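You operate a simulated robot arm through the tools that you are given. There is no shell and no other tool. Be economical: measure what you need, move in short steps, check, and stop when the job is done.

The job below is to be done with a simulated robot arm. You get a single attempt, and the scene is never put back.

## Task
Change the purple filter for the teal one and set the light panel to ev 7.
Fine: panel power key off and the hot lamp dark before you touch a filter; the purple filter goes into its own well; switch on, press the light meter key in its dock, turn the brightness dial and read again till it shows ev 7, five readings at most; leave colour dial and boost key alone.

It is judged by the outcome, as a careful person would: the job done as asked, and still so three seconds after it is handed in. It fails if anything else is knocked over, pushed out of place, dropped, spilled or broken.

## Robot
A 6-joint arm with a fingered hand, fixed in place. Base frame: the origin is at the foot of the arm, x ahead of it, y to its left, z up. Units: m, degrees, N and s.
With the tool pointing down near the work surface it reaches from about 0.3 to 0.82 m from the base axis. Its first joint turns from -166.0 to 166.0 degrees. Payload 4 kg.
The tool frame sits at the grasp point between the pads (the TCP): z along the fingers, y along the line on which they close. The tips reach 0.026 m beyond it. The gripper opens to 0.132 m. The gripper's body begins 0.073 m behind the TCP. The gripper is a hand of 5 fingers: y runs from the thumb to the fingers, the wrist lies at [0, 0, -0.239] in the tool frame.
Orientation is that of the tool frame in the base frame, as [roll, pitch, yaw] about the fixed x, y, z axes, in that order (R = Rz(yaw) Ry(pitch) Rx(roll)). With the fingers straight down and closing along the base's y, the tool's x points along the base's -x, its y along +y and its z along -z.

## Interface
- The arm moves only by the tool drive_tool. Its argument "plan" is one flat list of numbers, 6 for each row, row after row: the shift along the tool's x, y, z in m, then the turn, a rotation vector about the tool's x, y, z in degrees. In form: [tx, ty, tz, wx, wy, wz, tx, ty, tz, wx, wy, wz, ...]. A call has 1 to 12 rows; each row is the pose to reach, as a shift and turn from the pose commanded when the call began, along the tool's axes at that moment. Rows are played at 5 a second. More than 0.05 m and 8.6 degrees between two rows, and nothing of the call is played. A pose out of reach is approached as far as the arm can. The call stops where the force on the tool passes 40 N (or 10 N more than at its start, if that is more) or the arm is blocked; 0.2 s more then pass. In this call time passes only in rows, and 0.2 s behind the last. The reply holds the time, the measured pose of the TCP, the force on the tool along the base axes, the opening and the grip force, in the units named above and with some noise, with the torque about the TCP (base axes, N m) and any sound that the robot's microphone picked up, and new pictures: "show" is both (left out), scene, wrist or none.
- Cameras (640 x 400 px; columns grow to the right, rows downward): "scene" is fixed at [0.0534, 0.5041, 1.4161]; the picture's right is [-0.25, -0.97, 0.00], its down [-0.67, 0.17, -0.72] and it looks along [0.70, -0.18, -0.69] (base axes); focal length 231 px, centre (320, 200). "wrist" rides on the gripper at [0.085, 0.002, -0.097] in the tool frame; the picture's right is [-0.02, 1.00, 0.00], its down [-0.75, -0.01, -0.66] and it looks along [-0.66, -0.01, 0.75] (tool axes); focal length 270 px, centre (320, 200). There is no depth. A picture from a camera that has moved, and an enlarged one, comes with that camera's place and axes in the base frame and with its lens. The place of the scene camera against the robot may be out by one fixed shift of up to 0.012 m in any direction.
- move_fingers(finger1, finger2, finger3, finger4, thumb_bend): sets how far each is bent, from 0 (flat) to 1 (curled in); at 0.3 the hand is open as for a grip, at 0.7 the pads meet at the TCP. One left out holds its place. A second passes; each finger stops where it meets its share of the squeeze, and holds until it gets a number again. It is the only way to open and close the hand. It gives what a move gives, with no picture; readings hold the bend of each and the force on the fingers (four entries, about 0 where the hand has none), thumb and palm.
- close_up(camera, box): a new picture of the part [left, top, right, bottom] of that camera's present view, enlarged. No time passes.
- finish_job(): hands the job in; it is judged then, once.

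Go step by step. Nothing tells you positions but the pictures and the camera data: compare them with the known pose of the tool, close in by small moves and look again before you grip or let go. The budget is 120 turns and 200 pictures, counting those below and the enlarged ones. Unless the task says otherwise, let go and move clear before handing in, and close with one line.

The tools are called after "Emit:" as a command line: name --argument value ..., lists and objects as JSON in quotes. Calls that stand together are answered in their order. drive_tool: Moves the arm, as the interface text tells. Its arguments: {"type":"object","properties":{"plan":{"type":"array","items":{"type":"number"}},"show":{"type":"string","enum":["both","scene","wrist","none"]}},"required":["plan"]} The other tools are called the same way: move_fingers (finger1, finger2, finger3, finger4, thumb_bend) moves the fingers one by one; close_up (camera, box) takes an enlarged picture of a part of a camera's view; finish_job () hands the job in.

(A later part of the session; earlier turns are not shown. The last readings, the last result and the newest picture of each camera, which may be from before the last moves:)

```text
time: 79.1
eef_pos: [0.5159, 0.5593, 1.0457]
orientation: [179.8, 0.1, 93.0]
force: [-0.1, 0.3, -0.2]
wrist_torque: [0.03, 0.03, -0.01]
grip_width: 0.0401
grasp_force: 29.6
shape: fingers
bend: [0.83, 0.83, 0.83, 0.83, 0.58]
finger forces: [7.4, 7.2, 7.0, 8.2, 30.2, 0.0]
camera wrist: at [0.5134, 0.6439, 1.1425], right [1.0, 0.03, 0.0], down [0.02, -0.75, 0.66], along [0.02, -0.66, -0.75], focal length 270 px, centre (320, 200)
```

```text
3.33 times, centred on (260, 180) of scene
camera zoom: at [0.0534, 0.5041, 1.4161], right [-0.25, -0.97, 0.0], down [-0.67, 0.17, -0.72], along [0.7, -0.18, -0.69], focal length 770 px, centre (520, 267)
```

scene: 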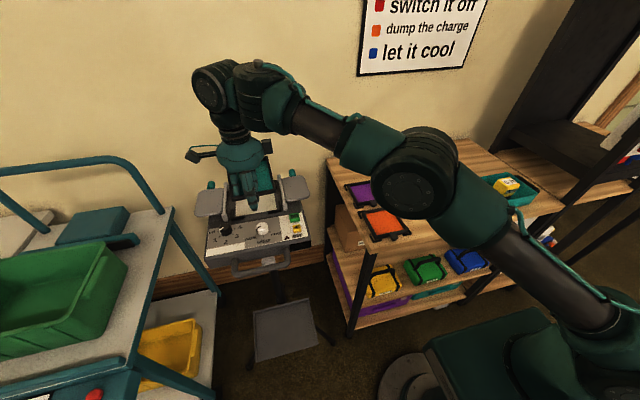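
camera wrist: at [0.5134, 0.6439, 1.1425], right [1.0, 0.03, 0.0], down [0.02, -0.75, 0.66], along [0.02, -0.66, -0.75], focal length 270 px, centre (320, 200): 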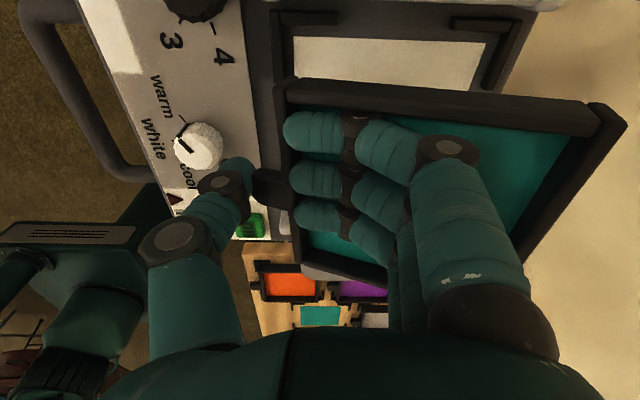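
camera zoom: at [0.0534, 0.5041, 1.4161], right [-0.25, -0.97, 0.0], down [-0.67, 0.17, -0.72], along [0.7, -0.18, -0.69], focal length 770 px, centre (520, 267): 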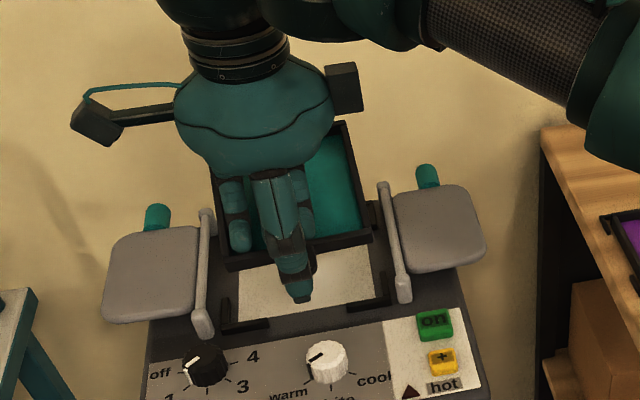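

The seat's inner corners give a centre of (0.556, 0.558), so I'm lined up. I'll take back half of the yaw and lower towards the seat.

Emit:
drive_tool --plan '[0, 0, 0.01, 0, 0, 0.7, 0, 0, 0.02, 0, 0, 1.4, 0, 0, 0.03, 0, 0, 1.5]' --show "none"

Emit:
close_up --camera "wrist" --box '[160, 0, 640, 280]'

Emit:
close_up --camera "scene" --box '[210, 150, 310, 240]'

```text
time: 79.9
eef_pos: [0.5183, 0.56, 1.0144]
orientation: [179.8, -0.1, 91.5]
force: [0.1, 0.2, -0.4]
wrist_torque: [0.0, 0.02, 0.01]
grip_width: 0.0398
grasp_force: 29.9
shape: fingers
bend: [0.83, 0.83, 0.83, 0.83, 0.58]
finger forces: [7.4, 7.1, 7.0, 8.3, 30.0, 0.0]
```

```text
1.33 times, centred on (400, 140) of wrist
camera zoom: at [0.515, 0.6445, 1.1121], right [1.0, 0.01, 0.0], down [0.0, -0.75, 0.66], along [0.01, -0.66, -0.75], focal length 360 px, centre (213, 280)
```

zoom: 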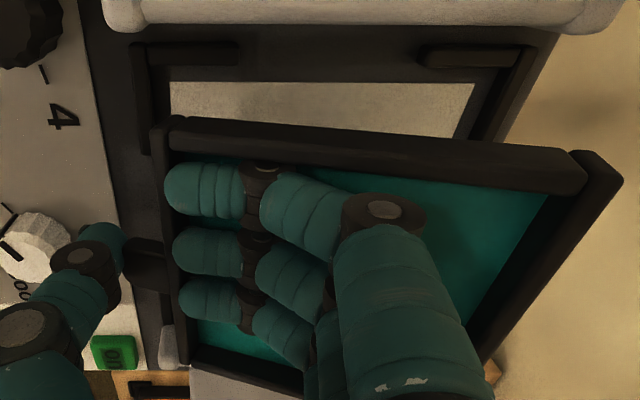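

```text
4.44 times, centred on (260, 195) of scene
camera zoom: at [0.0534, 0.5041, 1.4161], right [-0.25, -0.97, 0.0], down [-0.67, 0.17, -0.72], along [0.7, -0.18, -0.69], focal length 1026 px, centre (587, 222)
```

zoom: 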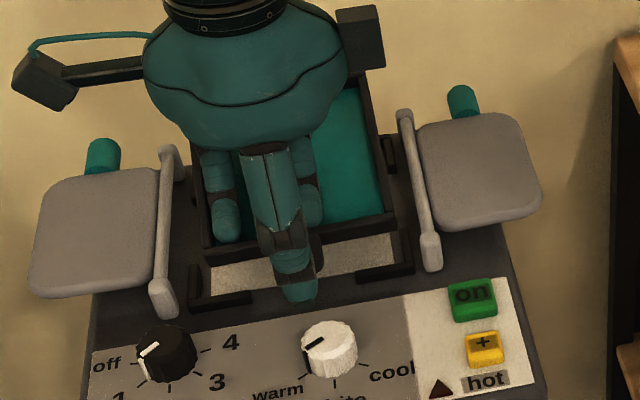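

It looks aligned in both views, so I'll lower to touch.

Emit:
drive_tool --plan '[0, -0.001, 0.004, 0, 0, 0, 0, -0.002, 0.007, 0, 0, 0, 0, -0.002, 0.009, 0, 0, 0, 0, -0.002, 0.011, 0, 0, 0]' --show "none"

Emit:
close_up --camera "scene" --box '[210, 150, 310, 240]'

```text
time: 80.9
eef_pos: [0.515, 0.5607, 1.0043]
orientation: [179.8, 0.0, 91.5]
force: [0.5, -0.7, -0.6]
wrist_torque: [0.01, 0.02, 0.0]
grip_width: 0.0398
grasp_force: 30.2
shape: fingers
bend: [0.83, 0.83, 0.83, 0.83, 0.58]
finger forces: [7.3, 6.9, 6.9, 8.3, 30.1, 0.1]
```

```text
4.44 times, centred on (260, 195) of scene
camera zoom: at [0.0534, 0.5041, 1.4161], right [-0.25, -0.97, 0.0], down [-0.67, 0.17, -0.72], along [0.7, -0.18, -0.69], focal length 1026 px, centre (587, 222)
```

zoom: 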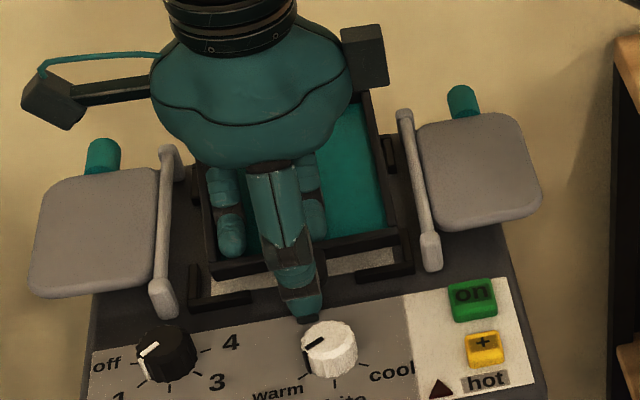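

Emit:
drive_tool --plan '[0, 0, 0.0015, 0, 0, 0, 0, 0, 0.003, 0, 0, 0, 0, 0, 0.0045, 0, 0, 0]' --show "none"

Emit:
close_up --camera "scene" --box '[210, 150, 310, 240]'

```text
time: 81.7
eef_pos: [0.5159, 0.5599, 1.0012]
orientation: [179.8, 0.0, 91.5]
force: [0.9, -2.5, 8.7]
wrist_torque: [-0.1, 0.5, 0.11]
grip_width: 0.0398
grasp_force: 35.3
shape: fingers
bend: [0.83, 0.83, 0.83, 0.83, 0.58]
finger forces: [7.5, 7.3, 7.3, 8.4, 40.4, 0.0]
```

```text
4.44 times, centred on (260, 195) of scene
camera zoom: at [0.0534, 0.5041, 1.4161], right [-0.25, -0.97, 0.0], down [-0.67, 0.17, -0.72], along [0.7, -0.18, -0.69], focal length 1026 px, centre (587, 222)
```

zoom: 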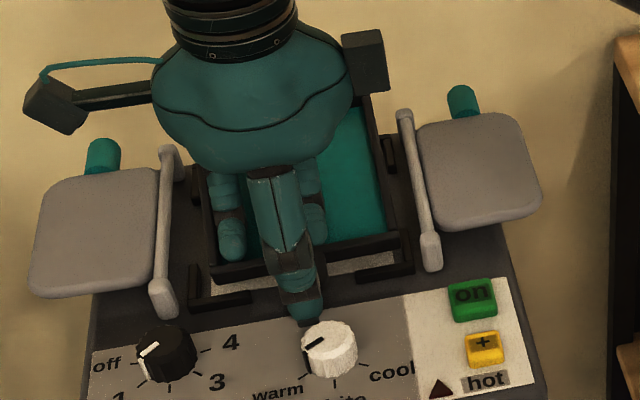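

It's touching at 9 N. I'll uncurl the fingers in stages to let the rear of the filter settle.

Emit:
move_fingers --finger1 0.8 --finger2 0.8 --finger3 0.8 --finger4 0.8

Emit:
move_fingers --finger1 0.78 --finger2 0.78 --finger3 0.78 --finger4 0.78

Emit:
close_up --camera "scene" --box '[210, 150, 310, 240]'

Emit:
close_up --camera "wrist" --box '[160, 0, 640, 280]'

```text
time: 82.7
eef_pos: [0.5158, 0.5608, 1.0017]
orientation: [179.6, -0.1, 91.5]
force: [1.4, 2.1, 22.6]
wrist_torque: [0.05, 0.4, -0.12]
grip_width: 0.0382
grasp_force: 31.6
shape: fingers
bend: [0.8, 0.8, 0.8, 0.8, 0.6]
finger forces: [9.0, 8.6, 7.4, 8.1, 30.4, 0.0]
```

```text
time: 83.7
eef_pos: [0.5152, 0.5604, 1.0008]
orientation: [179.6, -0.1, 91.4]
force: [0.2, 4.2, 33.8]
wrist_torque: [0.25, 0.5, -0.26]
grip_width: 0.038
grasp_force: 31.7
shape: fingers
bend: [0.79, 0.79, 0.79, 0.78, 0.61]
finger forces: [13.6, 11.1, 7.3, 5.3, 26.5, 0.0]
```

```text
4.44 times, centred on (260, 195) of scene
camera zoom: at [0.0534, 0.5041, 1.4161], right [-0.25, -0.97, 0.0], down [-0.67, 0.17, -0.72], along [0.7, -0.18, -0.69], focal length 1026 px, centre (587, 222)
```

zoom: 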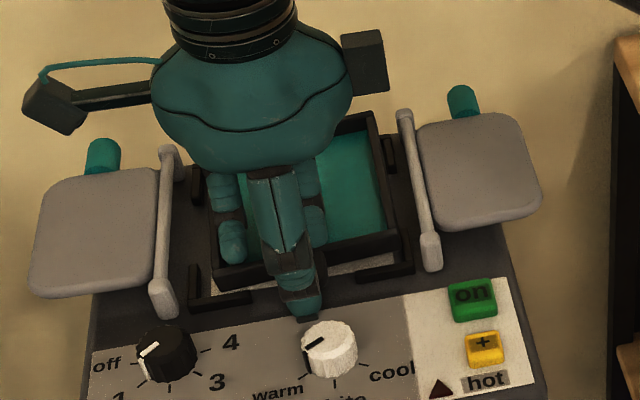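

```text
1.33 times, centred on (400, 140) of wrist
camera zoom: at [0.5132, 0.6445, 1.0984], right [1.0, 0.01, 0.01], down [0.0, -0.75, 0.66], along [0.01, -0.66, -0.75], focal length 360 px, centre (213, 280)
```

zoom: 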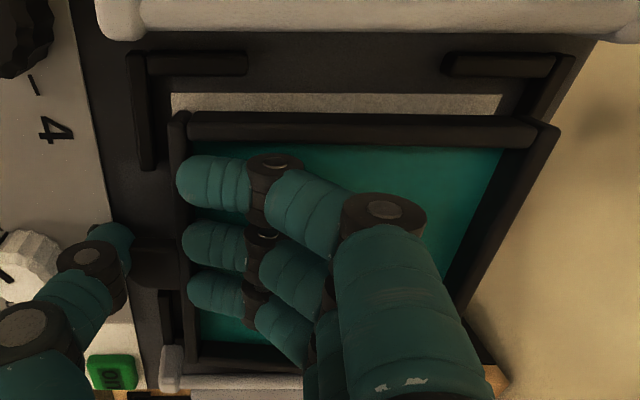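

The filter is nearly level and inside all four brackets. I'll raise a little to take the pressure off the glass and keep releasing.

Emit:
drive_tool --plan '[0, 0, -0.002, 0, 0, 0, 0.001, 0, -0.004, 0, 0, 0]' --show "none"

Emit:
move_fingers --finger1 0.76 --finger2 0.76 --finger3 0.76 --finger4 0.76 --thumb_bend 0.58

Emit:
close_up --camera "scene" --box '[210, 150, 310, 240]'

Emit:
close_up --camera "wrist" --box '[160, 0, 640, 280]'

```text
time: 84.3
eef_pos: [0.5153, 0.5602, 1.0018]
orientation: [179.9, 0.1, 91.5]
force: [-4.0, -1.3, 14.5]
wrist_torque: [0.11, 0.33, -0.06]
grip_width: 0.0377
grasp_force: 23.5
shape: fingers
bend: [0.78, 0.78, 0.78, 0.78, 0.61]
finger forces: [7.3, 7.1, 6.1, 4.5, 22.9, 0.0]
```

```text
time: 85.3
eef_pos: [0.516, 0.5613, 1.0028]
orientation: [179.7, 0.0, 91.5]
force: [0.5, -2.5, 13.5]
wrist_torque: [0.12, 0.18, -0.04]
grip_width: 0.0382
grasp_force: 10.3
shape: fingers
bend: [0.77, 0.77, 0.76, 0.76, 0.55]
finger forces: [4.8, 5.2, 2.3, 1.4, 7.5, 0.0]
```

```text
4.44 times, centred on (260, 195) of scene
camera zoom: at [0.0534, 0.5041, 1.4161], right [-0.25, -0.97, 0.0], down [-0.67, 0.17, -0.72], along [0.7, -0.18, -0.69], focal length 1026 px, centre (587, 222)
```

zoom: 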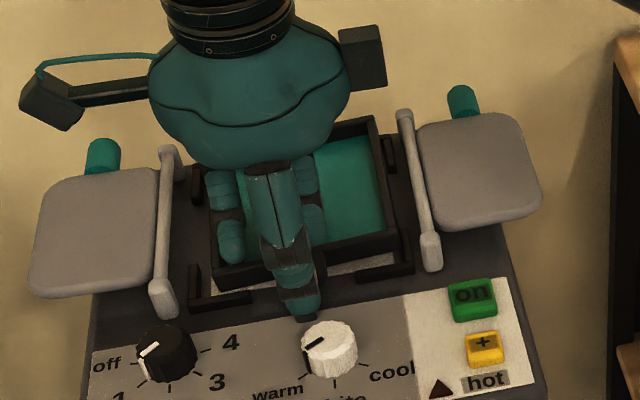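

```text
1.33 times, centred on (400, 140) of wrist
camera zoom: at [0.5139, 0.6452, 1.1006], right [1.0, 0.01, 0.0], down [0.0, -0.75, 0.66], along [0.01, -0.66, -0.75], focal length 360 px, centre (213, 280)
```

zoom: 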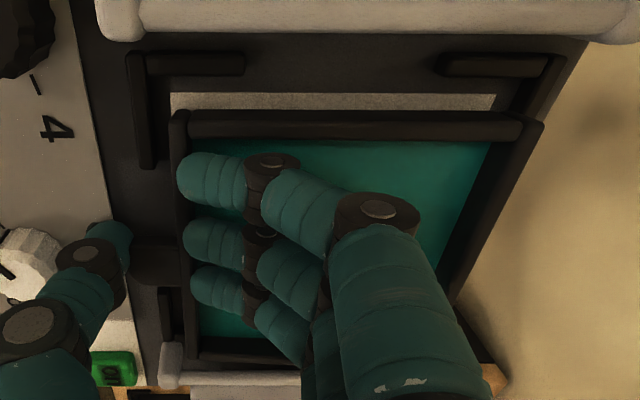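

The filter is down. I'll release fully and lift off.

Emit:
move_fingers --finger1 0.73 --finger2 0.73 --finger3 0.73 --finger4 0.73 --thumb_bend 0.52

Emit:
drive_tool --plan '[0, 0, -0.004, 0, 0, 0, 0, 0, -0.008, 0, 0, 0, 0, 0, -0.012, 0, 0, 0]' --show "none"

Emit:
close_up --camera "wrist" --box '[160, 0, 640, 280]'

```text
time: 86.3
eef_pos: [0.5155, 0.562, 1.0031]
orientation: [179.8, -0.1, 91.5]
force: [-1.4, 0.4, 2.6]
wrist_torque: [-0.09, 0.07, -0.01]
grip_width: 0.0418
grasp_force: 1.7
shape: fingers
bend: [0.73, 0.73, 0.73, 0.74, 0.52]
finger forces: [0.1, 0.0, 0.0, 2.4, 1.7, 0.1]
```

```text
time: 87.1
eef_pos: [0.5153, 0.561, 1.0153]
orientation: [179.8, 0.0, 91.5]
force: [0.0, -0.5, -0.8]
wrist_torque: [0.0, 0.01, -0.04]
grip_width: 0.0417
grasp_force: 1.8
shape: fingers
bend: [0.73, 0.73, 0.73, 0.73, 0.52]
finger forces: [0.3, 0.3, 0.3, 0.4, 1.4, 0.0]
```

```text
1.33 times, centred on (400, 140) of wrist
camera zoom: at [0.5134, 0.645, 1.1129], right [1.0, 0.01, 0.0], down [0.0, -0.75, 0.66], along [0.01, -0.66, -0.75], focal length 360 px, centre (213, 280)
```

zoom: 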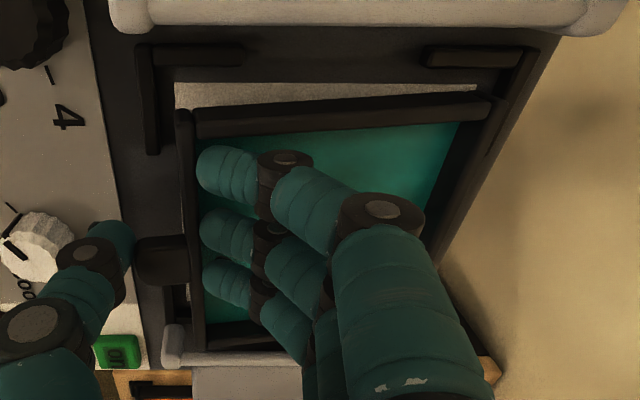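

The front edge is being lifted by a light pinch. I'll go back down before opening further.

Emit:
drive_tool --plan '[0, 0, 0.004, 0, 0, 0, 0, 0, 0.008, 0, 0, 0, 0, 0, 0.0105, 0, 0, 0]' --show "none"

Emit:
move_fingers --finger1 0.7 --finger2 0.7 --finger3 0.7 --finger4 0.7 --thumb_bend 0.47

Emit:
close_up --camera "wrist" --box '[160, 0, 640, 280]'

Emit:
close_up --camera "scene" --box '[210, 150, 310, 240]'

```text
time: 87.9
eef_pos: [0.5147, 0.5613, 1.006]
orientation: [179.8, -0.1, 91.5]
force: [-1.8, -0.1, -0.2]
wrist_torque: [0.01, 0.04, -0.01]
grip_width: 0.0416
grasp_force: 0.8
shape: fingers
bend: [0.73, 0.73, 0.73, 0.73, 0.52]
finger forces: [0.1, 0.1, 0.0, 0.0, 1.2, 0.0]
```

```text
time: 88.9
eef_pos: [0.5157, 0.5621, 1.0044]
orientation: [179.7, -0.1, 91.5]
force: [0.3, -0.2, -0.5]
wrist_torque: [0.01, -0.01, 0.01]
grip_width: 0.0505
grasp_force: 0.1
shape: fingers
bend: [0.7, 0.7, 0.7, 0.7, 0.47]
finger forces: [0.0, 0.1, 0.0, 0.0, 0.1, 0.0]
```

```text
1.33 times, centred on (400, 140) of wrist
camera zoom: at [0.5133, 0.6456, 1.102], right [1.0, 0.01, 0.0], down [0.0, -0.75, 0.66], along [0.01, -0.66, -0.75], focal length 360 px, centre (213, 280)
```

zoom: 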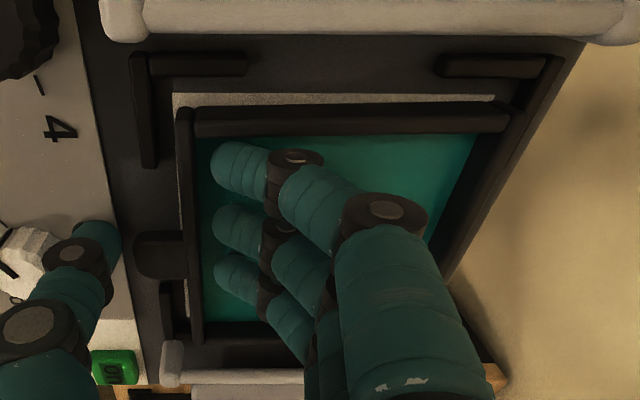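

```text
4.44 times, centred on (260, 195) of scene
camera zoom: at [0.0534, 0.5041, 1.4161], right [-0.25, -0.97, 0.0], down [-0.67, 0.17, -0.72], along [0.7, -0.18, -0.69], focal length 1026 px, centre (587, 222)
```

zoom: 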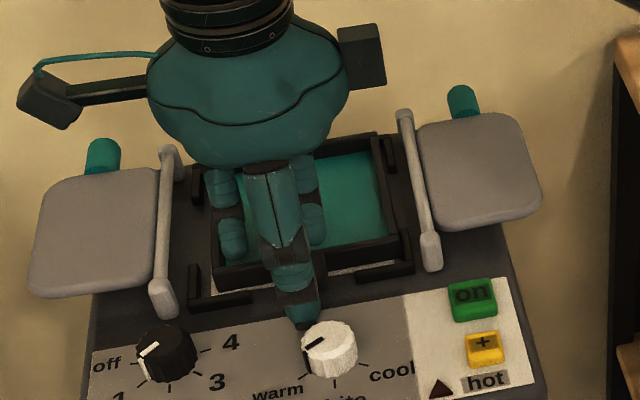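

The filter lies flat in the seat and the hand is free, so I'll lift off and inspect.

Emit:
drive_tool --plan '[0, 0, -0.01, 0, 0, 0, 0, 0, -0.03, 0, 0, 0, 0, -0.01, -0.06, 0, 0, 0, -0.03, -0.03, -0.1, 0, 0, 0, -0.07, -0.05, -0.12, 0, 0, 0]' --show "wrist"

Emit:
close_up --camera "scene" --box '[200, 160, 320, 260]'

```text
refused: row 4 steps farther than a row can; nothing moved
```

```text
4.00 times, centred on (260, 210) of scene
camera zoom: at [0.0534, 0.5041, 1.4161], right [-0.25, -0.97, 0.0], down [-0.67, 0.17, -0.72], along [0.7, -0.18, -0.69], focal length 924 px, centre (560, 160)
```

zoom: 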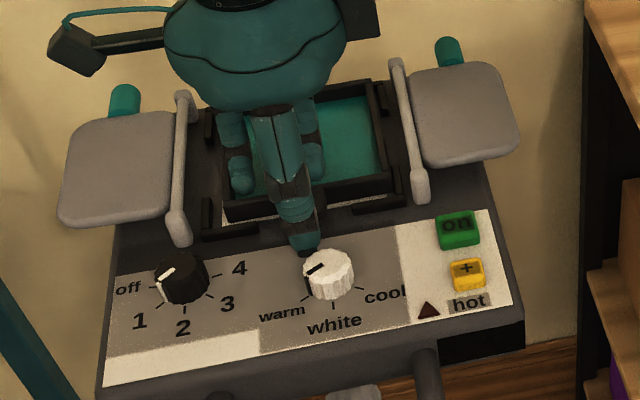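

Emit:
drive_tool --plan '[0, 0, -0.01, 0, 0, 0, 0, 0, -0.03, 0, 0, 0, 0, 0, -0.055, 0, 0, 0, 0, -0.02, -0.08, 0, 0, 0, -0.025, -0.05, -0.1, 0, 0, 0, -0.06, -0.08, -0.11, 0, 0, 0, -0.095, -0.1, -0.115, 0, 0, 0, -0.125, -0.113, -0.115, 0, 0, 0.75, -0.125, -0.113, -0.115, 0, 0, 1.5]' --show "wrist"

Emit:
close_up --camera "scene" --box '[200, 160, 320, 260]'

```text
time: 90.9
eef_pos: [0.412, 0.4392, 1.1302]
orientation: [-180.0, 0.2, 90.0]
force: [-0.2, 0.1, 0.2]
wrist_torque: [0.03, 0.02, 0.0]
grip_width: 0.0502
grasp_force: 0.2
shape: fingers
bend: [0.7, 0.7, 0.7, 0.7, 0.47]
finger forces: [0.0, 0.0, 0.0, 0.0, 0.0, 0.0]
out of reach, approached as far as the arm can: row 8, 9
camera wrist: at [0.4117, 0.5239, 1.2275], right [1.0, -0.02, 0.0], down [-0.02, -0.75, 0.66], along [-0.01, -0.66, -0.75], focal length 270 px, centre (320, 200)
```

wrist: 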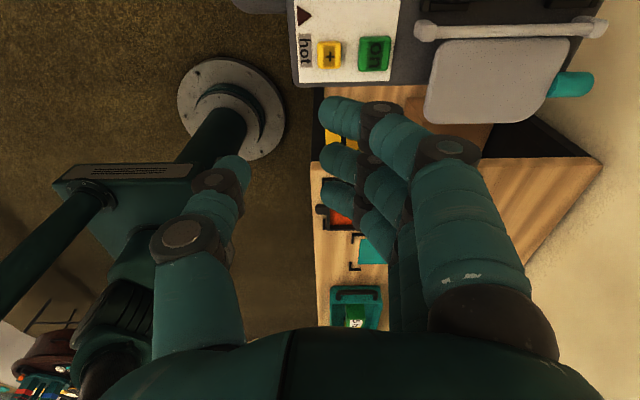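

```text
4.00 times, centred on (260, 210) of scene
camera zoom: at [0.0534, 0.5041, 1.4161], right [-0.25, -0.97, 0.0], down [-0.67, 0.17, -0.72], along [0.7, -0.18, -0.69], focal length 924 px, centre (560, 160)
```

zoom: 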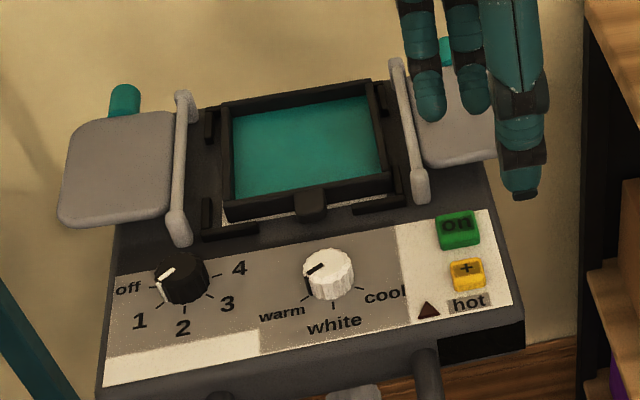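

The teal filter is properly seated. Now I'll go back to the pointer shape and press the on-key at the same pose as before.

Emit:
move_fingers --finger1 0.45 --finger2 1 --finger3 1 --finger4 1 --thumb_bend 1

Emit:
drive_tool --plan '[-0.002, -0.004, 0.03, 0, 0, 0, -0.0045, -0.009, 0.06, 0, 0, 0, -0.0045, -0.009, 0.09, 0, 0, 0, -0.0045, -0.009, 0.11, 0, 0, 0]' --show "wrist"

```text
time: 91.9
eef_pos: [0.4101, 0.4397, 1.1312]
orientation: [-180.0, 0.3, 89.9]
force: [0.5, 0.1, -0.5]
wrist_torque: [0.0, -0.03, 0.02]
grip_width: 0.0433
grasp_force: 0.0
shape: fingers
bend: [0.45, 1.0, 1.0, 1.0, 0.88]
finger forces: [0.0, 0.0, 0.0, 0.0, 0.0, 0.0]
```

```text
time: 92.9
eef_pos: [0.4364, 0.475, 1.0847]
orientation: [-179.9, 0.4, 89.9]
force: [0.3, -0.6, -0.7]
wrist_torque: [-0.01, 0.01, 0.03]
grip_width: 0.0433
grasp_force: 0.0
shape: fingers
bend: [0.45, 1.0, 1.0, 1.0, 0.88]
finger forces: [0.0, 0.0, 0.1, 0.0, 0.1, 0.0]
out of reach, approached as far as the arm can: row 1, 2, 3, 4
camera wrist: at [0.4376, 0.5599, 1.1818], right [1.0, -0.02, 0.0], down [-0.01, -0.75, 0.66], along [-0.01, -0.66, -0.75], focal length 270 px, centre (320, 200)
```

wrist: 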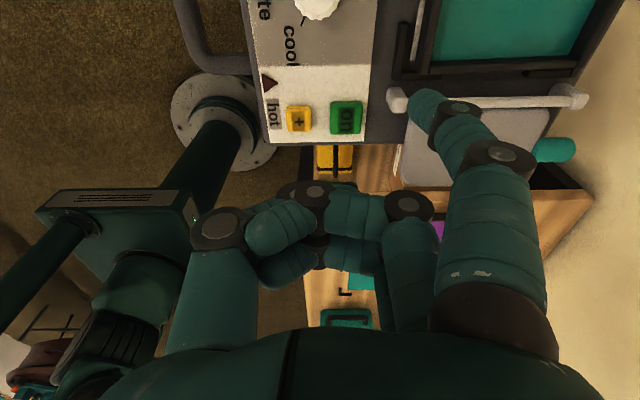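

The arm is being stopped by a limit here, although this pose worked before, so its joint posture has probably changed. I'll go back to the earlier high pose with yaw 180 and repeat the approach that worked.

Emit:
drive_tool --plan '[0.006, -0.01, -0.013, 0, 0, -7.5, 0.012, -0.02, -0.026, 0, 0, -15, 0.018, -0.03, -0.039, 0, 0, -22.5, 0.024, -0.04, -0.052, 0, 0, -30, 0.03, -0.05, -0.065, 0, 0, -37.5, 0.036, -0.06, -0.078, 0, 0, -45, 0.042, -0.07, -0.091, 0, 0, -52.5, 0.048, -0.08, -0.104, 0, 0, -60, 0.054, -0.09, -0.117, 0, 0, -67.5, 0.06, -0.1, -0.13, 0, 0, -75, 0.065, -0.11, -0.143, 0, 0, -82.5, 0.067, -0.12, -0.155, 0, 0, -90]'

```text
time: 95.5
eef_pos: [0.3139, 0.5403, 1.2414]
orientation: [-180.0, 0.2, -179.9]
force: [0.4, 0.2, -0.1]
wrist_torque: [0.01, 0.0, 0.01]
grip_width: 0.0432
grasp_force: 0.1
shape: fingers
bend: [0.45, 1.0, 1.0, 1.0, 0.88]
finger forces: [0.0, 0.0, 0.0, 0.0, 0.0, 0.0]
camera wrist: at [0.228, 0.5409, 1.3384], right [0.02, 1.0, 0.0], down [0.75, -0.01, 0.66], along [0.66, -0.01, -0.75], focal length 270 px, centre (320, 200)
```

scene: 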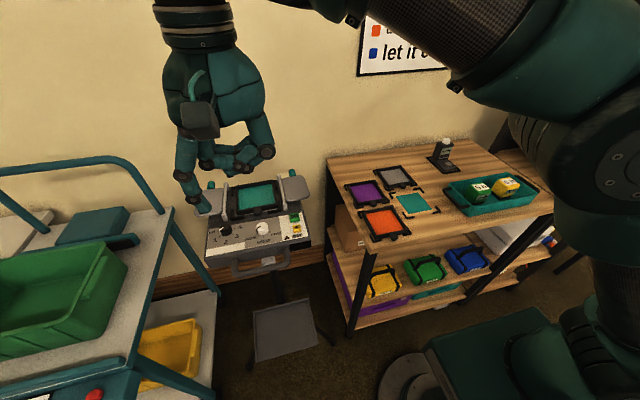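
wrist: 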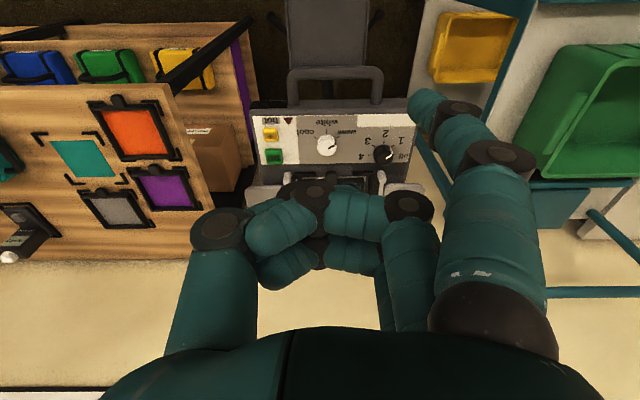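

Same pose as the first time. I'll repeat the successful approach move.

Emit:
drive_tool --plan '[-0.007, -0.009, 0.01, 0, 0, 7.5, -0.014, -0.018, 0.02, 0, 0, 15, -0.021, -0.026, 0.03, 0, 0, 22.5, -0.028, -0.035, 0.04, 0, 0, 30, -0.036, -0.044, 0.05, 0, 0, 37.5, -0.043, -0.053, 0.06, 0, 0, 45, -0.05, -0.062, 0.07, 0, 0, 52.5, -0.057, -0.071, 0.08, 0, 0, 60, -0.064, -0.08, 0.09, 0, 0, 67.5, -0.071, -0.088, 0.1, 0, 0, 75, -0.079, -0.097, 0.11, 0, 0, 82.5, -0.088, -0.106, 0.12, 0, 0, 90]' --show "wrist"

```text
time: 98.1
eef_pos: [0.4096, 0.4388, 1.1314]
orientation: [-180.0, 0.1, 89.9]
force: [-0.1, -0.2, 1.1]
wrist_torque: [-0.03, 0.02, -0.02]
grip_width: 0.0433
grasp_force: 0.1
shape: fingers
bend: [0.45, 1.0, 1.0, 1.0, 0.88]
finger forces: [0.1, 0.0, 0.0, 0.0, 0.1, 0.1]
out of reach, approached as far as the arm can: row 11, 12
camera wrist: at [0.4106, 0.5234, 1.2286], right [1.0, -0.02, 0.0], down [-0.02, -0.75, 0.66], along [-0.01, -0.66, -0.75], focal length 270 px, centre (320, 200)
```

wrist: 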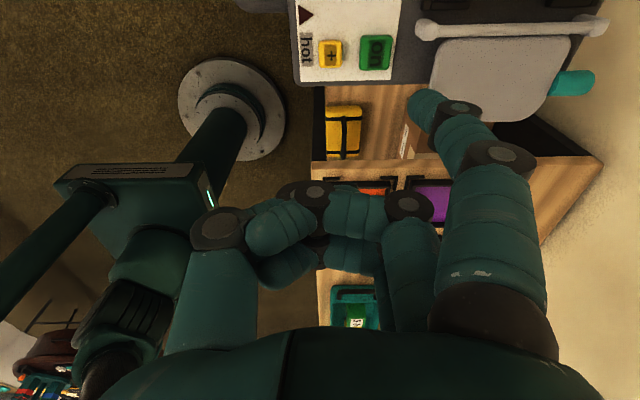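

The limit seems tied to the yaw, so I'll press at yaw 110 instead and recompute where the tip lands.

Emit:
drive_tool --plan '[-0.005, 0.002, 0.005, 0, 0, -7, -0.01, 0.004, 0.01, 0, 0, -14, -0.016, 0.006, 0.015, 0, 0, -20, -0.021, 0.0075, 0.03, 0, 0, -20, -0.021, 0.0075, 0.06, 0, 0, -20]' --show "wrist"

```text
time: 99.3
eef_pos: [0.4379, 0.4413, 1.1109]
orientation: [180.0, 0.2, 110.0]
force: [0.0, 0.1, 0.5]
wrist_torque: [-0.01, -0.04, 0.03]
grip_width: 0.0431
grasp_force: 0.1
shape: fingers
bend: [0.45, 1.0, 1.0, 1.0, 0.88]
finger forces: [0.0, 0.1, 0.0, 0.0, 0.1, 0.1]
out of reach, approached as far as the arm can: row 1, 2, 3, 4, 5
camera wrist: at [0.4102, 0.5217, 1.2079], right [0.95, 0.32, 0.0], down [0.24, -0.71, 0.66], along [0.21, -0.63, -0.75], focal length 270 px, centre (320, 200)
```

wrist: 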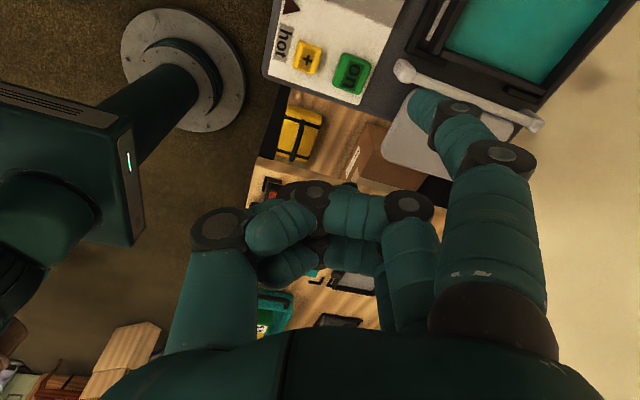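

That isn't a yaw limit. I'll check the arm's posture in the scene view.

Emit:
drive_tool --plan '[0, 0, -0.03, 0, 0, 0]' --show "scene"

```text
time: 99.7
eef_pos: [0.4382, 0.4402, 1.1403]
orientation: [180.0, 0.0, 109.9]
force: [0.1, 0.2, -0.8]
wrist_torque: [-0.01, 0.08, 0.03]
grip_width: 0.0432
grasp_force: 0.1
shape: fingers
bend: [0.45, 1.0, 1.0, 1.0, 0.88]
finger forces: [0.0, 0.0, 0.0, 0.0, 0.0, 0.0]
```

scene: 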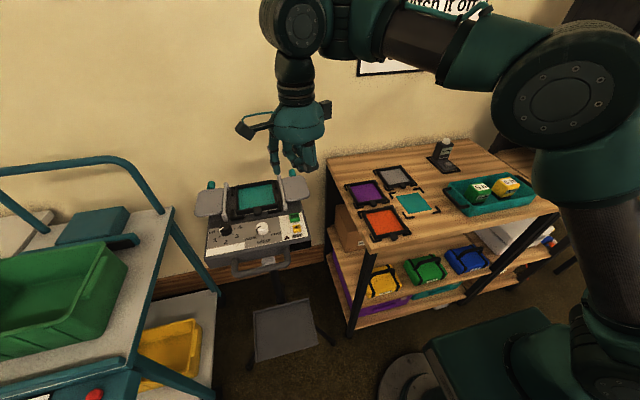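

The same pose was reachable before, so this looks like a local solver limit. I'll come in from smaller y, in the gap between panel and bench, and then go down.

Emit:
drive_tool --plan '[-0.024, -0.012, 0, 0, 0, 7, -0.048, -0.024, 0, 0, 0, 14, -0.072, -0.037, 0, 0, 0, 20, -0.072, -0.037, 0.03, 0, 0, 20, -0.072, -0.037, 0.06, 0, 0, 20]' --show "none"

```text
time: 100.9
eef_pos: [0.4487, 0.3789, 1.1436]
orientation: [-179.7, 0.3, 90.0]
force: [-0.5, -0.6, 0.3]
wrist_torque: [0.0, -0.03, -0.02]
grip_width: 0.0431
grasp_force: 0.1
shape: fingers
bend: [0.45, 1.0, 1.0, 1.0, 0.88]
finger forces: [0.0, 0.0, 0.0, 0.1, 0.1, 0.0]
out of reach, approached as far as the arm can: row 2, 3, 4, 5
```

I'll test the route that worked before: x≈0.47, z≈1.11, moving toward smaller y.

Emit:
drive_tool --plan '[0, 0.02, 0.02, 0, 0, 0, -0.03, 0.025, 0.03, 0, 0, 0, -0.07, 0.025, 0.03, 0, 0, 0, -0.11, 0.025, 0.03, 0, 0, 0, -0.15, 0.025, 0.03, 0, 0, 0]' --show "scene"

```text
time: 102.1
eef_pos: [0.49, 0.2685, 1.1588]
orientation: [-177.1, -1.7, 89.9]
force: [1.2, -0.4, -0.9]
wrist_torque: [0.01, 0.06, 0.01]
grip_width: 0.0432
grasp_force: 0.0
shape: fingers
bend: [0.45, 1.0, 1.0, 1.0, 0.88]
finger forces: [0.0, 0.0, 0.0, 0.0, 0.0, 0.0]
out of reach, approached as far as the arm can: row 1, 2, 3, 4, 5
```

scene: 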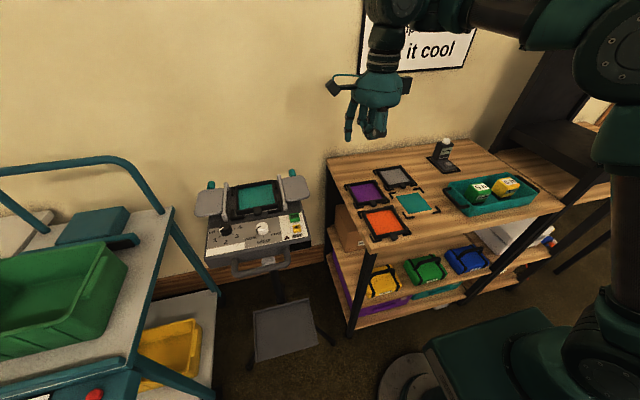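

The arm passed full extension when lifting off the panel, so I think the elbow flipped and now can't fold. I'll extend fully again, high up, to flip it back.

Emit:
drive_tool --plan '[0.04, 0.01, -0.01, 0, 0, 0, 0.085, 0.02, -0.02, 0, 0, 0, 0.13, 0.03, -0.03, 0, 0, 0, 0.17, 0.045, -0.04, 0, 0, 0, 0.2, 0.07, -0.05, 0, 0, 0, 0.22, 0.1, -0.05, 0, 0, 0, 0.24, 0.13, -0.05, 0, 0, 0]' --show "scene"

```text
time: 103.7
eef_pos: [0.5722, 0.4445, 1.152]
orientation: [179.9, 0.0, 90.0]
force: [0.6, 0.6, 0.6]
wrist_torque: [0.02, -0.02, 0.01]
grip_width: 0.0434
grasp_force: 0.0
shape: fingers
bend: [0.45, 1.0, 1.0, 1.0, 0.88]
finger forces: [0.0, 0.1, 0.1, 0.0, 0.0, 0.1]
out of reach, approached as far as the arm can: row 1, 2, 6, 7
```

scene: 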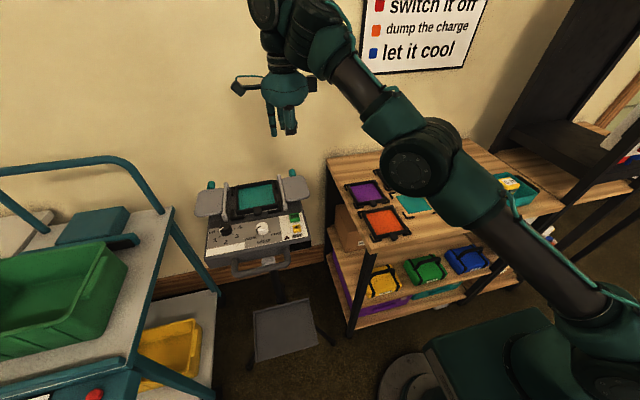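

Fully extended now. I'll retract inward and see if it folds.

Emit:
drive_tool --plan '[-0.025, -0.03, 0.005, 0, 0, 0, -0.05, -0.06, 0.01, 0, 0, 0, -0.08, -0.09, 0.02, 0, 0, 0, -0.11, -0.12, 0.03, 0, 0, 0, -0.14, -0.15, 0.04, 0, 0, 0]' --show "scene"

```text
time: 104.9
eef_pos: [0.4219, 0.3029, 1.1103]
orientation: [179.8, 0.0, 90.0]
force: [-0.4, 0.2, -0.3]
wrist_torque: [0.02, 0.01, 0.01]
grip_width: 0.0435
grasp_force: 0.1
shape: fingers
bend: [0.45, 1.0, 1.0, 1.0, 0.88]
finger forces: [0.0, 0.1, 0.0, 0.0, 0.0, 0.1]
```

scene: 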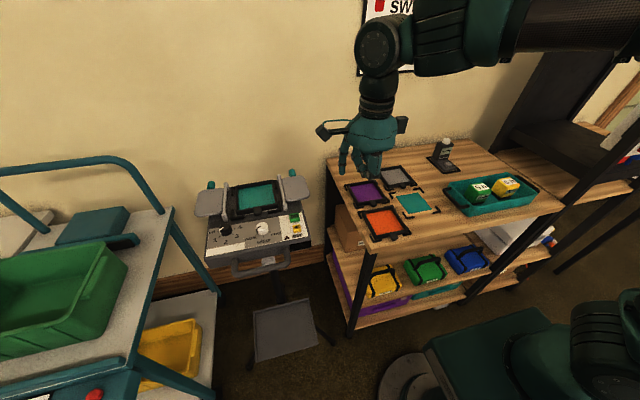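

The elbow has flipped back and the arm folds freely. On to the on-key.

Emit:
drive_tool --plan '[0.04, -0.006, 0, 0, 0, 0, 0.085, -0.012, 0.01, 0, 0, 0, 0.1315, -0.0185, 0.02, 0, 0, 0, 0.1315, -0.0185, 0.05, 0, 0, 0, 0.1315, -0.0185, 0.08, 0, 0, 0, 0.1315, -0.0185, 0.091, 0, 0, 0]' --show "wrist"

```text
time: 106.3
eef_pos: [0.4024, 0.4374, 1.0198]
orientation: [179.7, 0.1, 90.0]
force: [-0.8, -0.8, 0.2]
wrist_torque: [-0.03, -0.01, 0.0]
grip_width: 0.0432
grasp_force: 0.0
shape: fingers
bend: [0.45, 1.0, 1.0, 1.0, 0.88]
finger forces: [0.0, 0.0, 0.0, 0.2, 0.1, 0.0]
camera wrist: at [0.4026, 0.521, 1.1168], right [1.0, -0.02, 0.0], down [-0.02, -0.75, 0.66], along [-0.01, -0.66, -0.75], focal length 270 px, centre (320, 200)
```

wrist: 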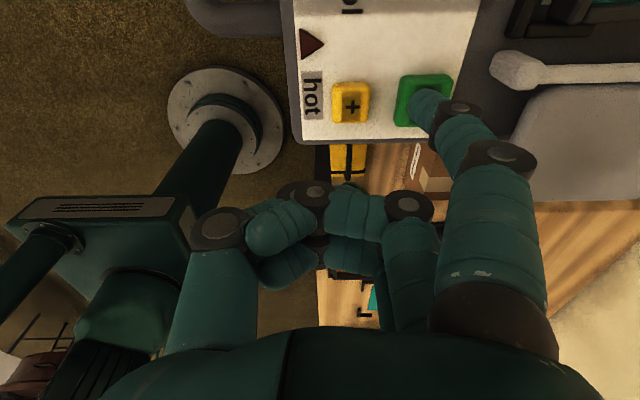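

Lined up as before, so I'll press and release.

Emit:
drive_tool --plan '[-0.001, 0.001, 0.004, 0, 0, 0, -0.001, 0.001, 0.008, 0, 0, 0, -0.001, 0.001, 0.011, 0, 0, 0, -0.001, 0.001, 0.0125, 0, 0, 0]' --show "wrist"

```text
time: 107.3
eef_pos: [0.4017, 0.4334, 1.0083]
orientation: [179.8, 0.0, 90.0]
force: [0.2, 0.3, 1.3]
wrist_torque: [0.08, -0.07, 0.02]
grip_width: 0.0435
grasp_force: 1.6
shape: fingers
bend: [0.45, 1.0, 1.0, 1.0, 0.88]
finger forces: [1.8, 0.0, 0.1, 0.0, 0.1, 0.1]
heard: click
camera wrist: at [0.4032, 0.5189, 1.1056], right [1.0, -0.02, 0.0], down [-0.02, -0.75, 0.66], along [-0.01, -0.66, -0.75], focal length 270 px, centre (320, 200)
```

wrist: 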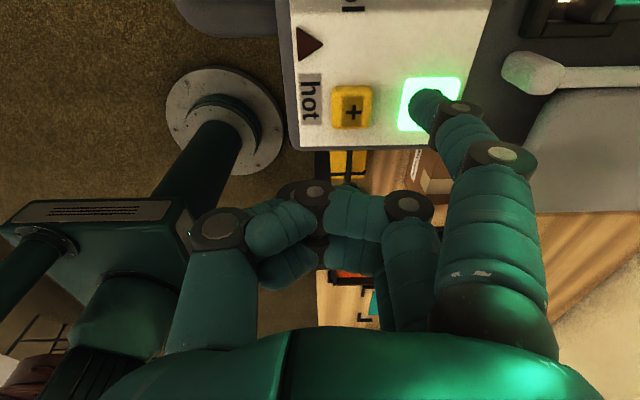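

Power is on with the teal light showing. The meter's dock key is near (0.675, -0.187, 0.88). I'll lift and travel there at height.

Emit:
drive_tool --plan '[0, 0, -0.04, 0, 0, 0, 0, 0, -0.085, 0, 0, 0, -0.04, 0.005, -0.1, 0, 0, 0, -0.085, 0.01, -0.1, 0, 0, 0, -0.13, 0.015, -0.1, 0, 0, 0, -0.175, 0.02, -0.1, 0, 0, 0, -0.22, 0.03, -0.1, 0, 0, 0, -0.265, 0.04, -0.1, 0, 0, 0, -0.31, 0.05, -0.1, 0, 0, 0, -0.355, 0.06, -0.1, 0, 0, 0, -0.4, 0.07, -0.1, 0, 0, 0, -0.445, 0.08, -0.1, 0, 0, 0]' --show "none"

Emit:
drive_tool --plan '[-0.035, 0.03, 0.01, 0, 0, 0, -0.075, 0.05, 0.02, 0, 0, 0, -0.115, 0.07, 0.03, 0, 0, 0, -0.15, 0.09, 0.05, 0, 0, 0, -0.18, 0.11, 0.07, 0, 0, 0, -0.195, 0.13, 0.09, 0, 0, 0]'

Emit:
close_up --camera "scene" --box '[380, 110, 500, 210]'

```text
time: 109.9
eef_pos: [0.4836, -0.0129, 1.1071]
orientation: [179.8, 0.0, 90.1]
force: [0.4, -0.1, 0.0]
wrist_torque: [-0.01, -0.03, -0.02]
grip_width: 0.0436
grasp_force: 0.1
shape: fingers
bend: [0.45, 1.0, 1.0, 1.0, 0.88]
finger forces: [0.1, 0.0, 0.0, 0.1, 0.1, 0.0]
```

```text
time: 111.3
eef_pos: [0.6143, -0.2039, 1.019]
orientation: [179.8, -0.1, 90.0]
force: [1.0, 0.1, 0.9]
wrist_torque: [-0.03, 0.0, 0.0]
grip_width: 0.0434
grasp_force: 0.0
shape: fingers
bend: [0.45, 1.0, 1.0, 1.0, 0.88]
finger forces: [0.0, 0.0, 0.1, 0.2, 0.0, 0.0]
camera wrist: at [0.6151, -0.1203, 1.1154], right [1.0, -0.02, 0.0], down [-0.02, -0.75, 0.66], along [-0.01, -0.66, -0.75], focal length 270 px, centre (320, 200)
```

scene: 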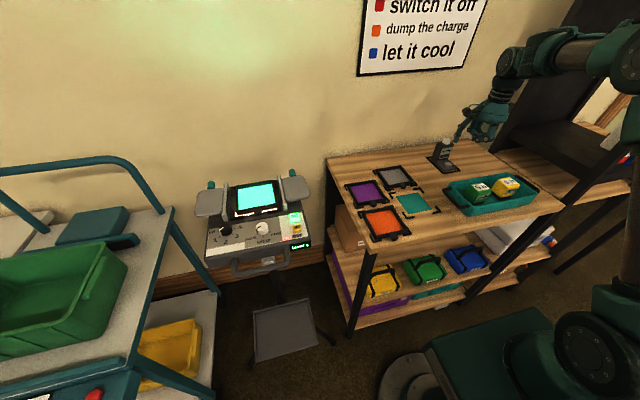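
wrist: 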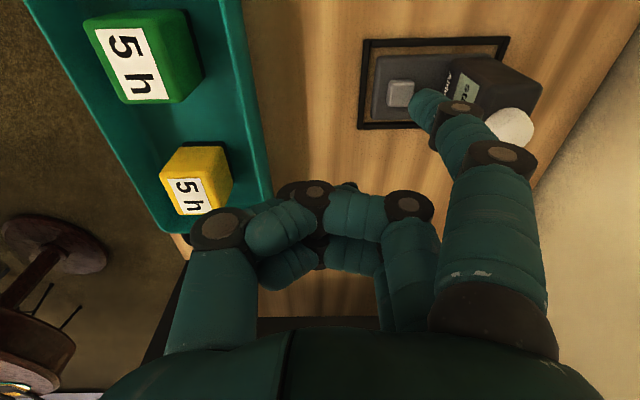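

```text
4.00 times, centred on (440, 160) of scene
camera zoom: at [0.0534, 0.5041, 1.4161], right [-0.25, -0.97, 0.0], down [-0.67, 0.17, -0.72], along [0.7, -0.18, -0.69], focal length 924 px, centre (-160, 360)
```

zoom: 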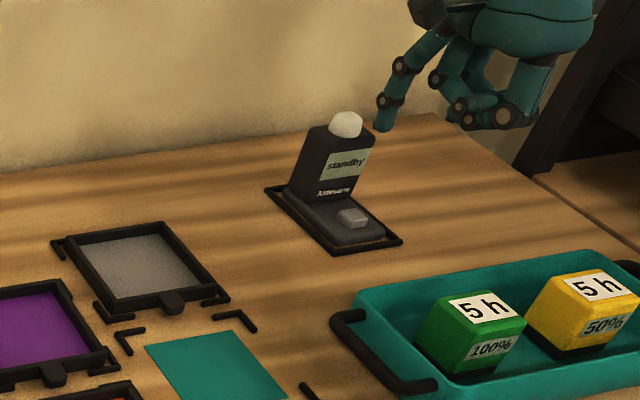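

The key is near (0.684, -0.207), with the meter body close behind it. A straighter finger would keep its upper part away from the body, so I'll set it to 0.15 and see where the tip goes.

Emit:
move_fingers --finger1 0.15

Emit:
close_up --camera "wrist" --box '[300, 0, 640, 220]'

Emit:
close_up --camera "scene" --box '[400, 100, 520, 200]'

```text
time: 112.3
eef_pos: [0.6147, -0.206, 1.0189]
orientation: [179.8, 0.1, 90.0]
force: [-0.3, 0.0, 0.4]
wrist_torque: [0.03, -0.01, 0.0]
grip_width: 0.0717
grasp_force: 0.1
shape: fingers
bend: [0.15, 1.0, 1.0, 1.0, 0.88]
finger forces: [0.0, 0.1, 0.0, 0.0, 0.0, 0.1]
```

```text
1.82 times, centred on (470, 110) of wrist
camera zoom: at [0.6151, -0.12, 1.1152], right [1.0, -0.02, 0.0], down [-0.02, -0.75, 0.66], along [-0.01, -0.66, -0.75], focal length 491 px, centre (47, 364)
```

zoom: 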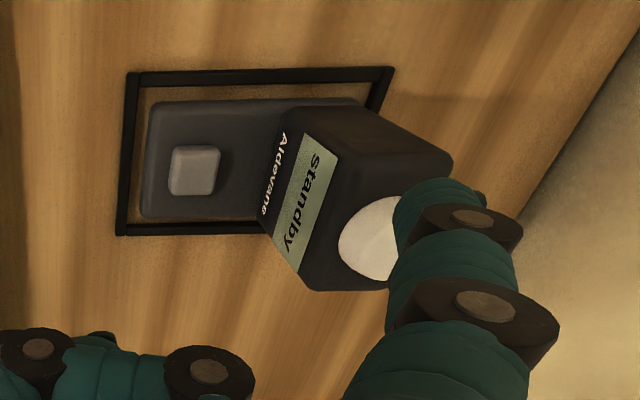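

```text
4.00 times, centred on (460, 150) of scene
camera zoom: at [0.0534, 0.5041, 1.4161], right [-0.25, -0.97, 0.0], down [-0.67, 0.17, -0.72], along [0.7, -0.18, -0.69], focal length 924 px, centre (-240, 400)
```

zoom: 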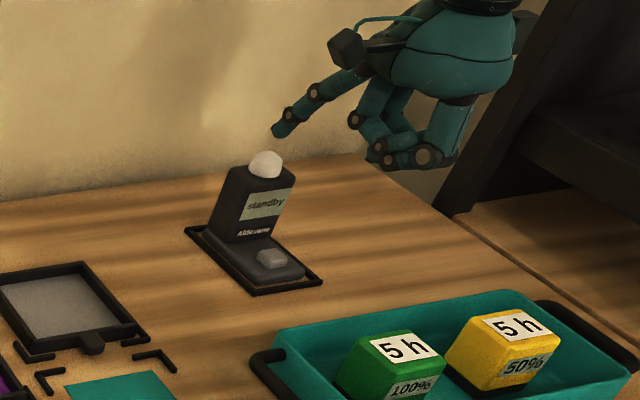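

At 0.15 the finger splays outward, while my geometry says 0.45 hangs almost vertically with about 2 cm clear of the meter body. I'll go back to 0.45 and hover above the key.

Emit:
move_fingers --finger1 0.45

Emit:
drive_tool --plan '[-0.015, 0.008, 0.02, 0, 0, 0, -0.0325, 0.0165, 0.045, 0, 0, 0, -0.0325, 0.0165, 0.065, 0, 0, 0]' --show "none"

Emit:
close_up --camera "wrist" --box '[300, 0, 640, 220]'

Emit:
close_up --camera "scene" --box '[400, 100, 520, 200]'

```text
time: 113.3
eef_pos: [0.6139, -0.204, 1.0176]
orientation: [179.9, 0.0, 90.0]
force: [-0.2, 0.1, 0.4]
wrist_torque: [-0.02, 0.0, 0.01]
grip_width: 0.0437
grasp_force: 0.0
shape: fingers
bend: [0.45, 1.0, 1.0, 1.0, 0.88]
finger forces: [0.0, 0.1, 0.1, 0.1, 0.0, 0.1]
```

```text
time: 114.1
eef_pos: [0.6304, -0.2368, 0.9525]
orientation: [179.8, 0.0, 89.9]
force: [0.4, 0.3, -0.5]
wrist_torque: [0.02, 0.01, 0.0]
grip_width: 0.0435
grasp_force: 0.0
shape: fingers
bend: [0.45, 1.0, 1.0, 1.0, 0.88]
finger forces: [0.0, 0.0, 0.0, 0.0, 0.0, 0.0]
```

```text
1.82 times, centred on (470, 110) of wrist
camera zoom: at [0.631, -0.1531, 1.0502], right [1.0, -0.02, 0.0], down [-0.02, -0.75, 0.66], along [-0.01, -0.66, -0.75], focal length 491 px, centre (47, 364)
```

zoom: 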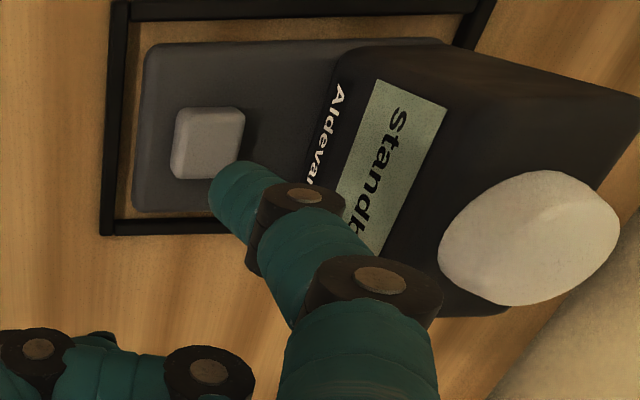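

```text
4.00 times, centred on (460, 150) of scene
camera zoom: at [0.0534, 0.5041, 1.4161], right [-0.25, -0.97, 0.0], down [-0.67, 0.17, -0.72], along [0.7, -0.18, -0.69], focal length 924 px, centre (-240, 400)
```

zoom: 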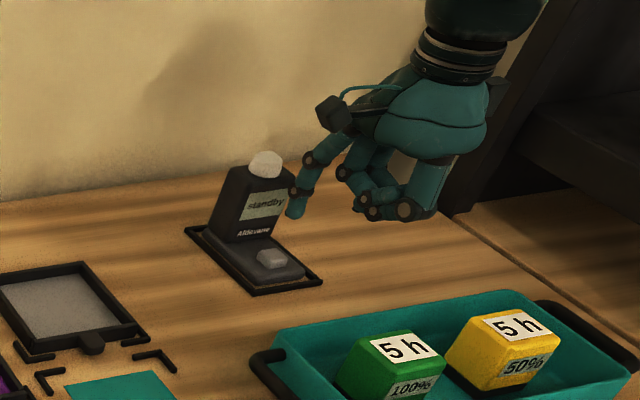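

Two views put the key at (0.6915, -0.214, 0.856). I'll adjust and lower to just above it.

Emit:
drive_tool --plan '[-0.008, 0.0065, 0.015, 0, 0, 0, -0.008, 0.0065, 0.03, 0, 0, 0, -0.008, 0.0065, 0.042, 0, 0, 0]' --show "none"

Emit:
close_up --camera "wrist" --box '[300, 0, 640, 220]'

Emit:
close_up --camera "scene" --box '[410, 120, 490, 190]'

```text
time: 114.9
eef_pos: [0.6371, -0.2457, 0.9103]
orientation: [179.7, 0.0, 89.9]
force: [-0.6, -0.4, 0.0]
wrist_torque: [-0.02, -0.02, 0.01]
grip_width: 0.0439
grasp_force: 0.0
shape: fingers
bend: [0.45, 1.0, 1.0, 1.0, 0.88]
finger forces: [0.0, 0.0, 0.1, 0.0, 0.1, 0.0]
```

```text
1.82 times, centred on (470, 110) of wrist
camera zoom: at [0.6374, -0.1616, 1.0076], right [1.0, -0.02, 0.0], down [-0.02, -0.75, 0.66], along [-0.01, -0.66, -0.75], focal length 491 px, centre (47, 364)
```

zoom: 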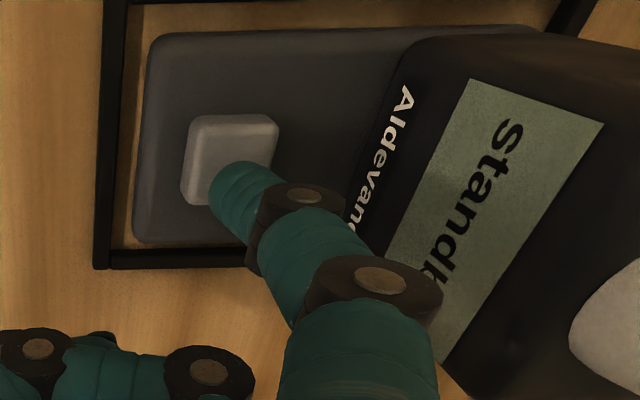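

```text
5.71 times, centred on (450, 155) of scene
camera zoom: at [0.0534, 0.5041, 1.4161], right [-0.25, -0.97, 0.0], down [-0.67, 0.17, -0.72], along [0.7, -0.18, -0.69], focal length 1320 px, centre (-423, 457)
```

zoom: 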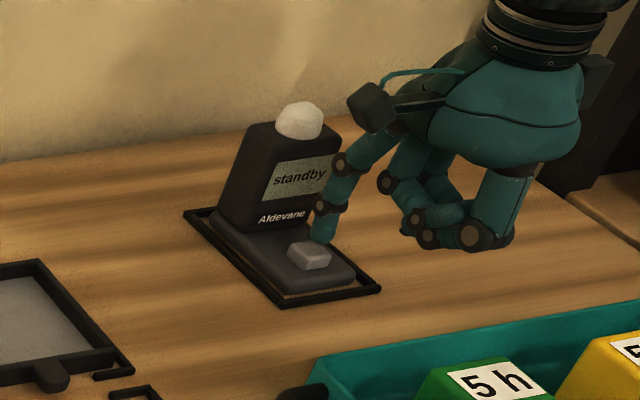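

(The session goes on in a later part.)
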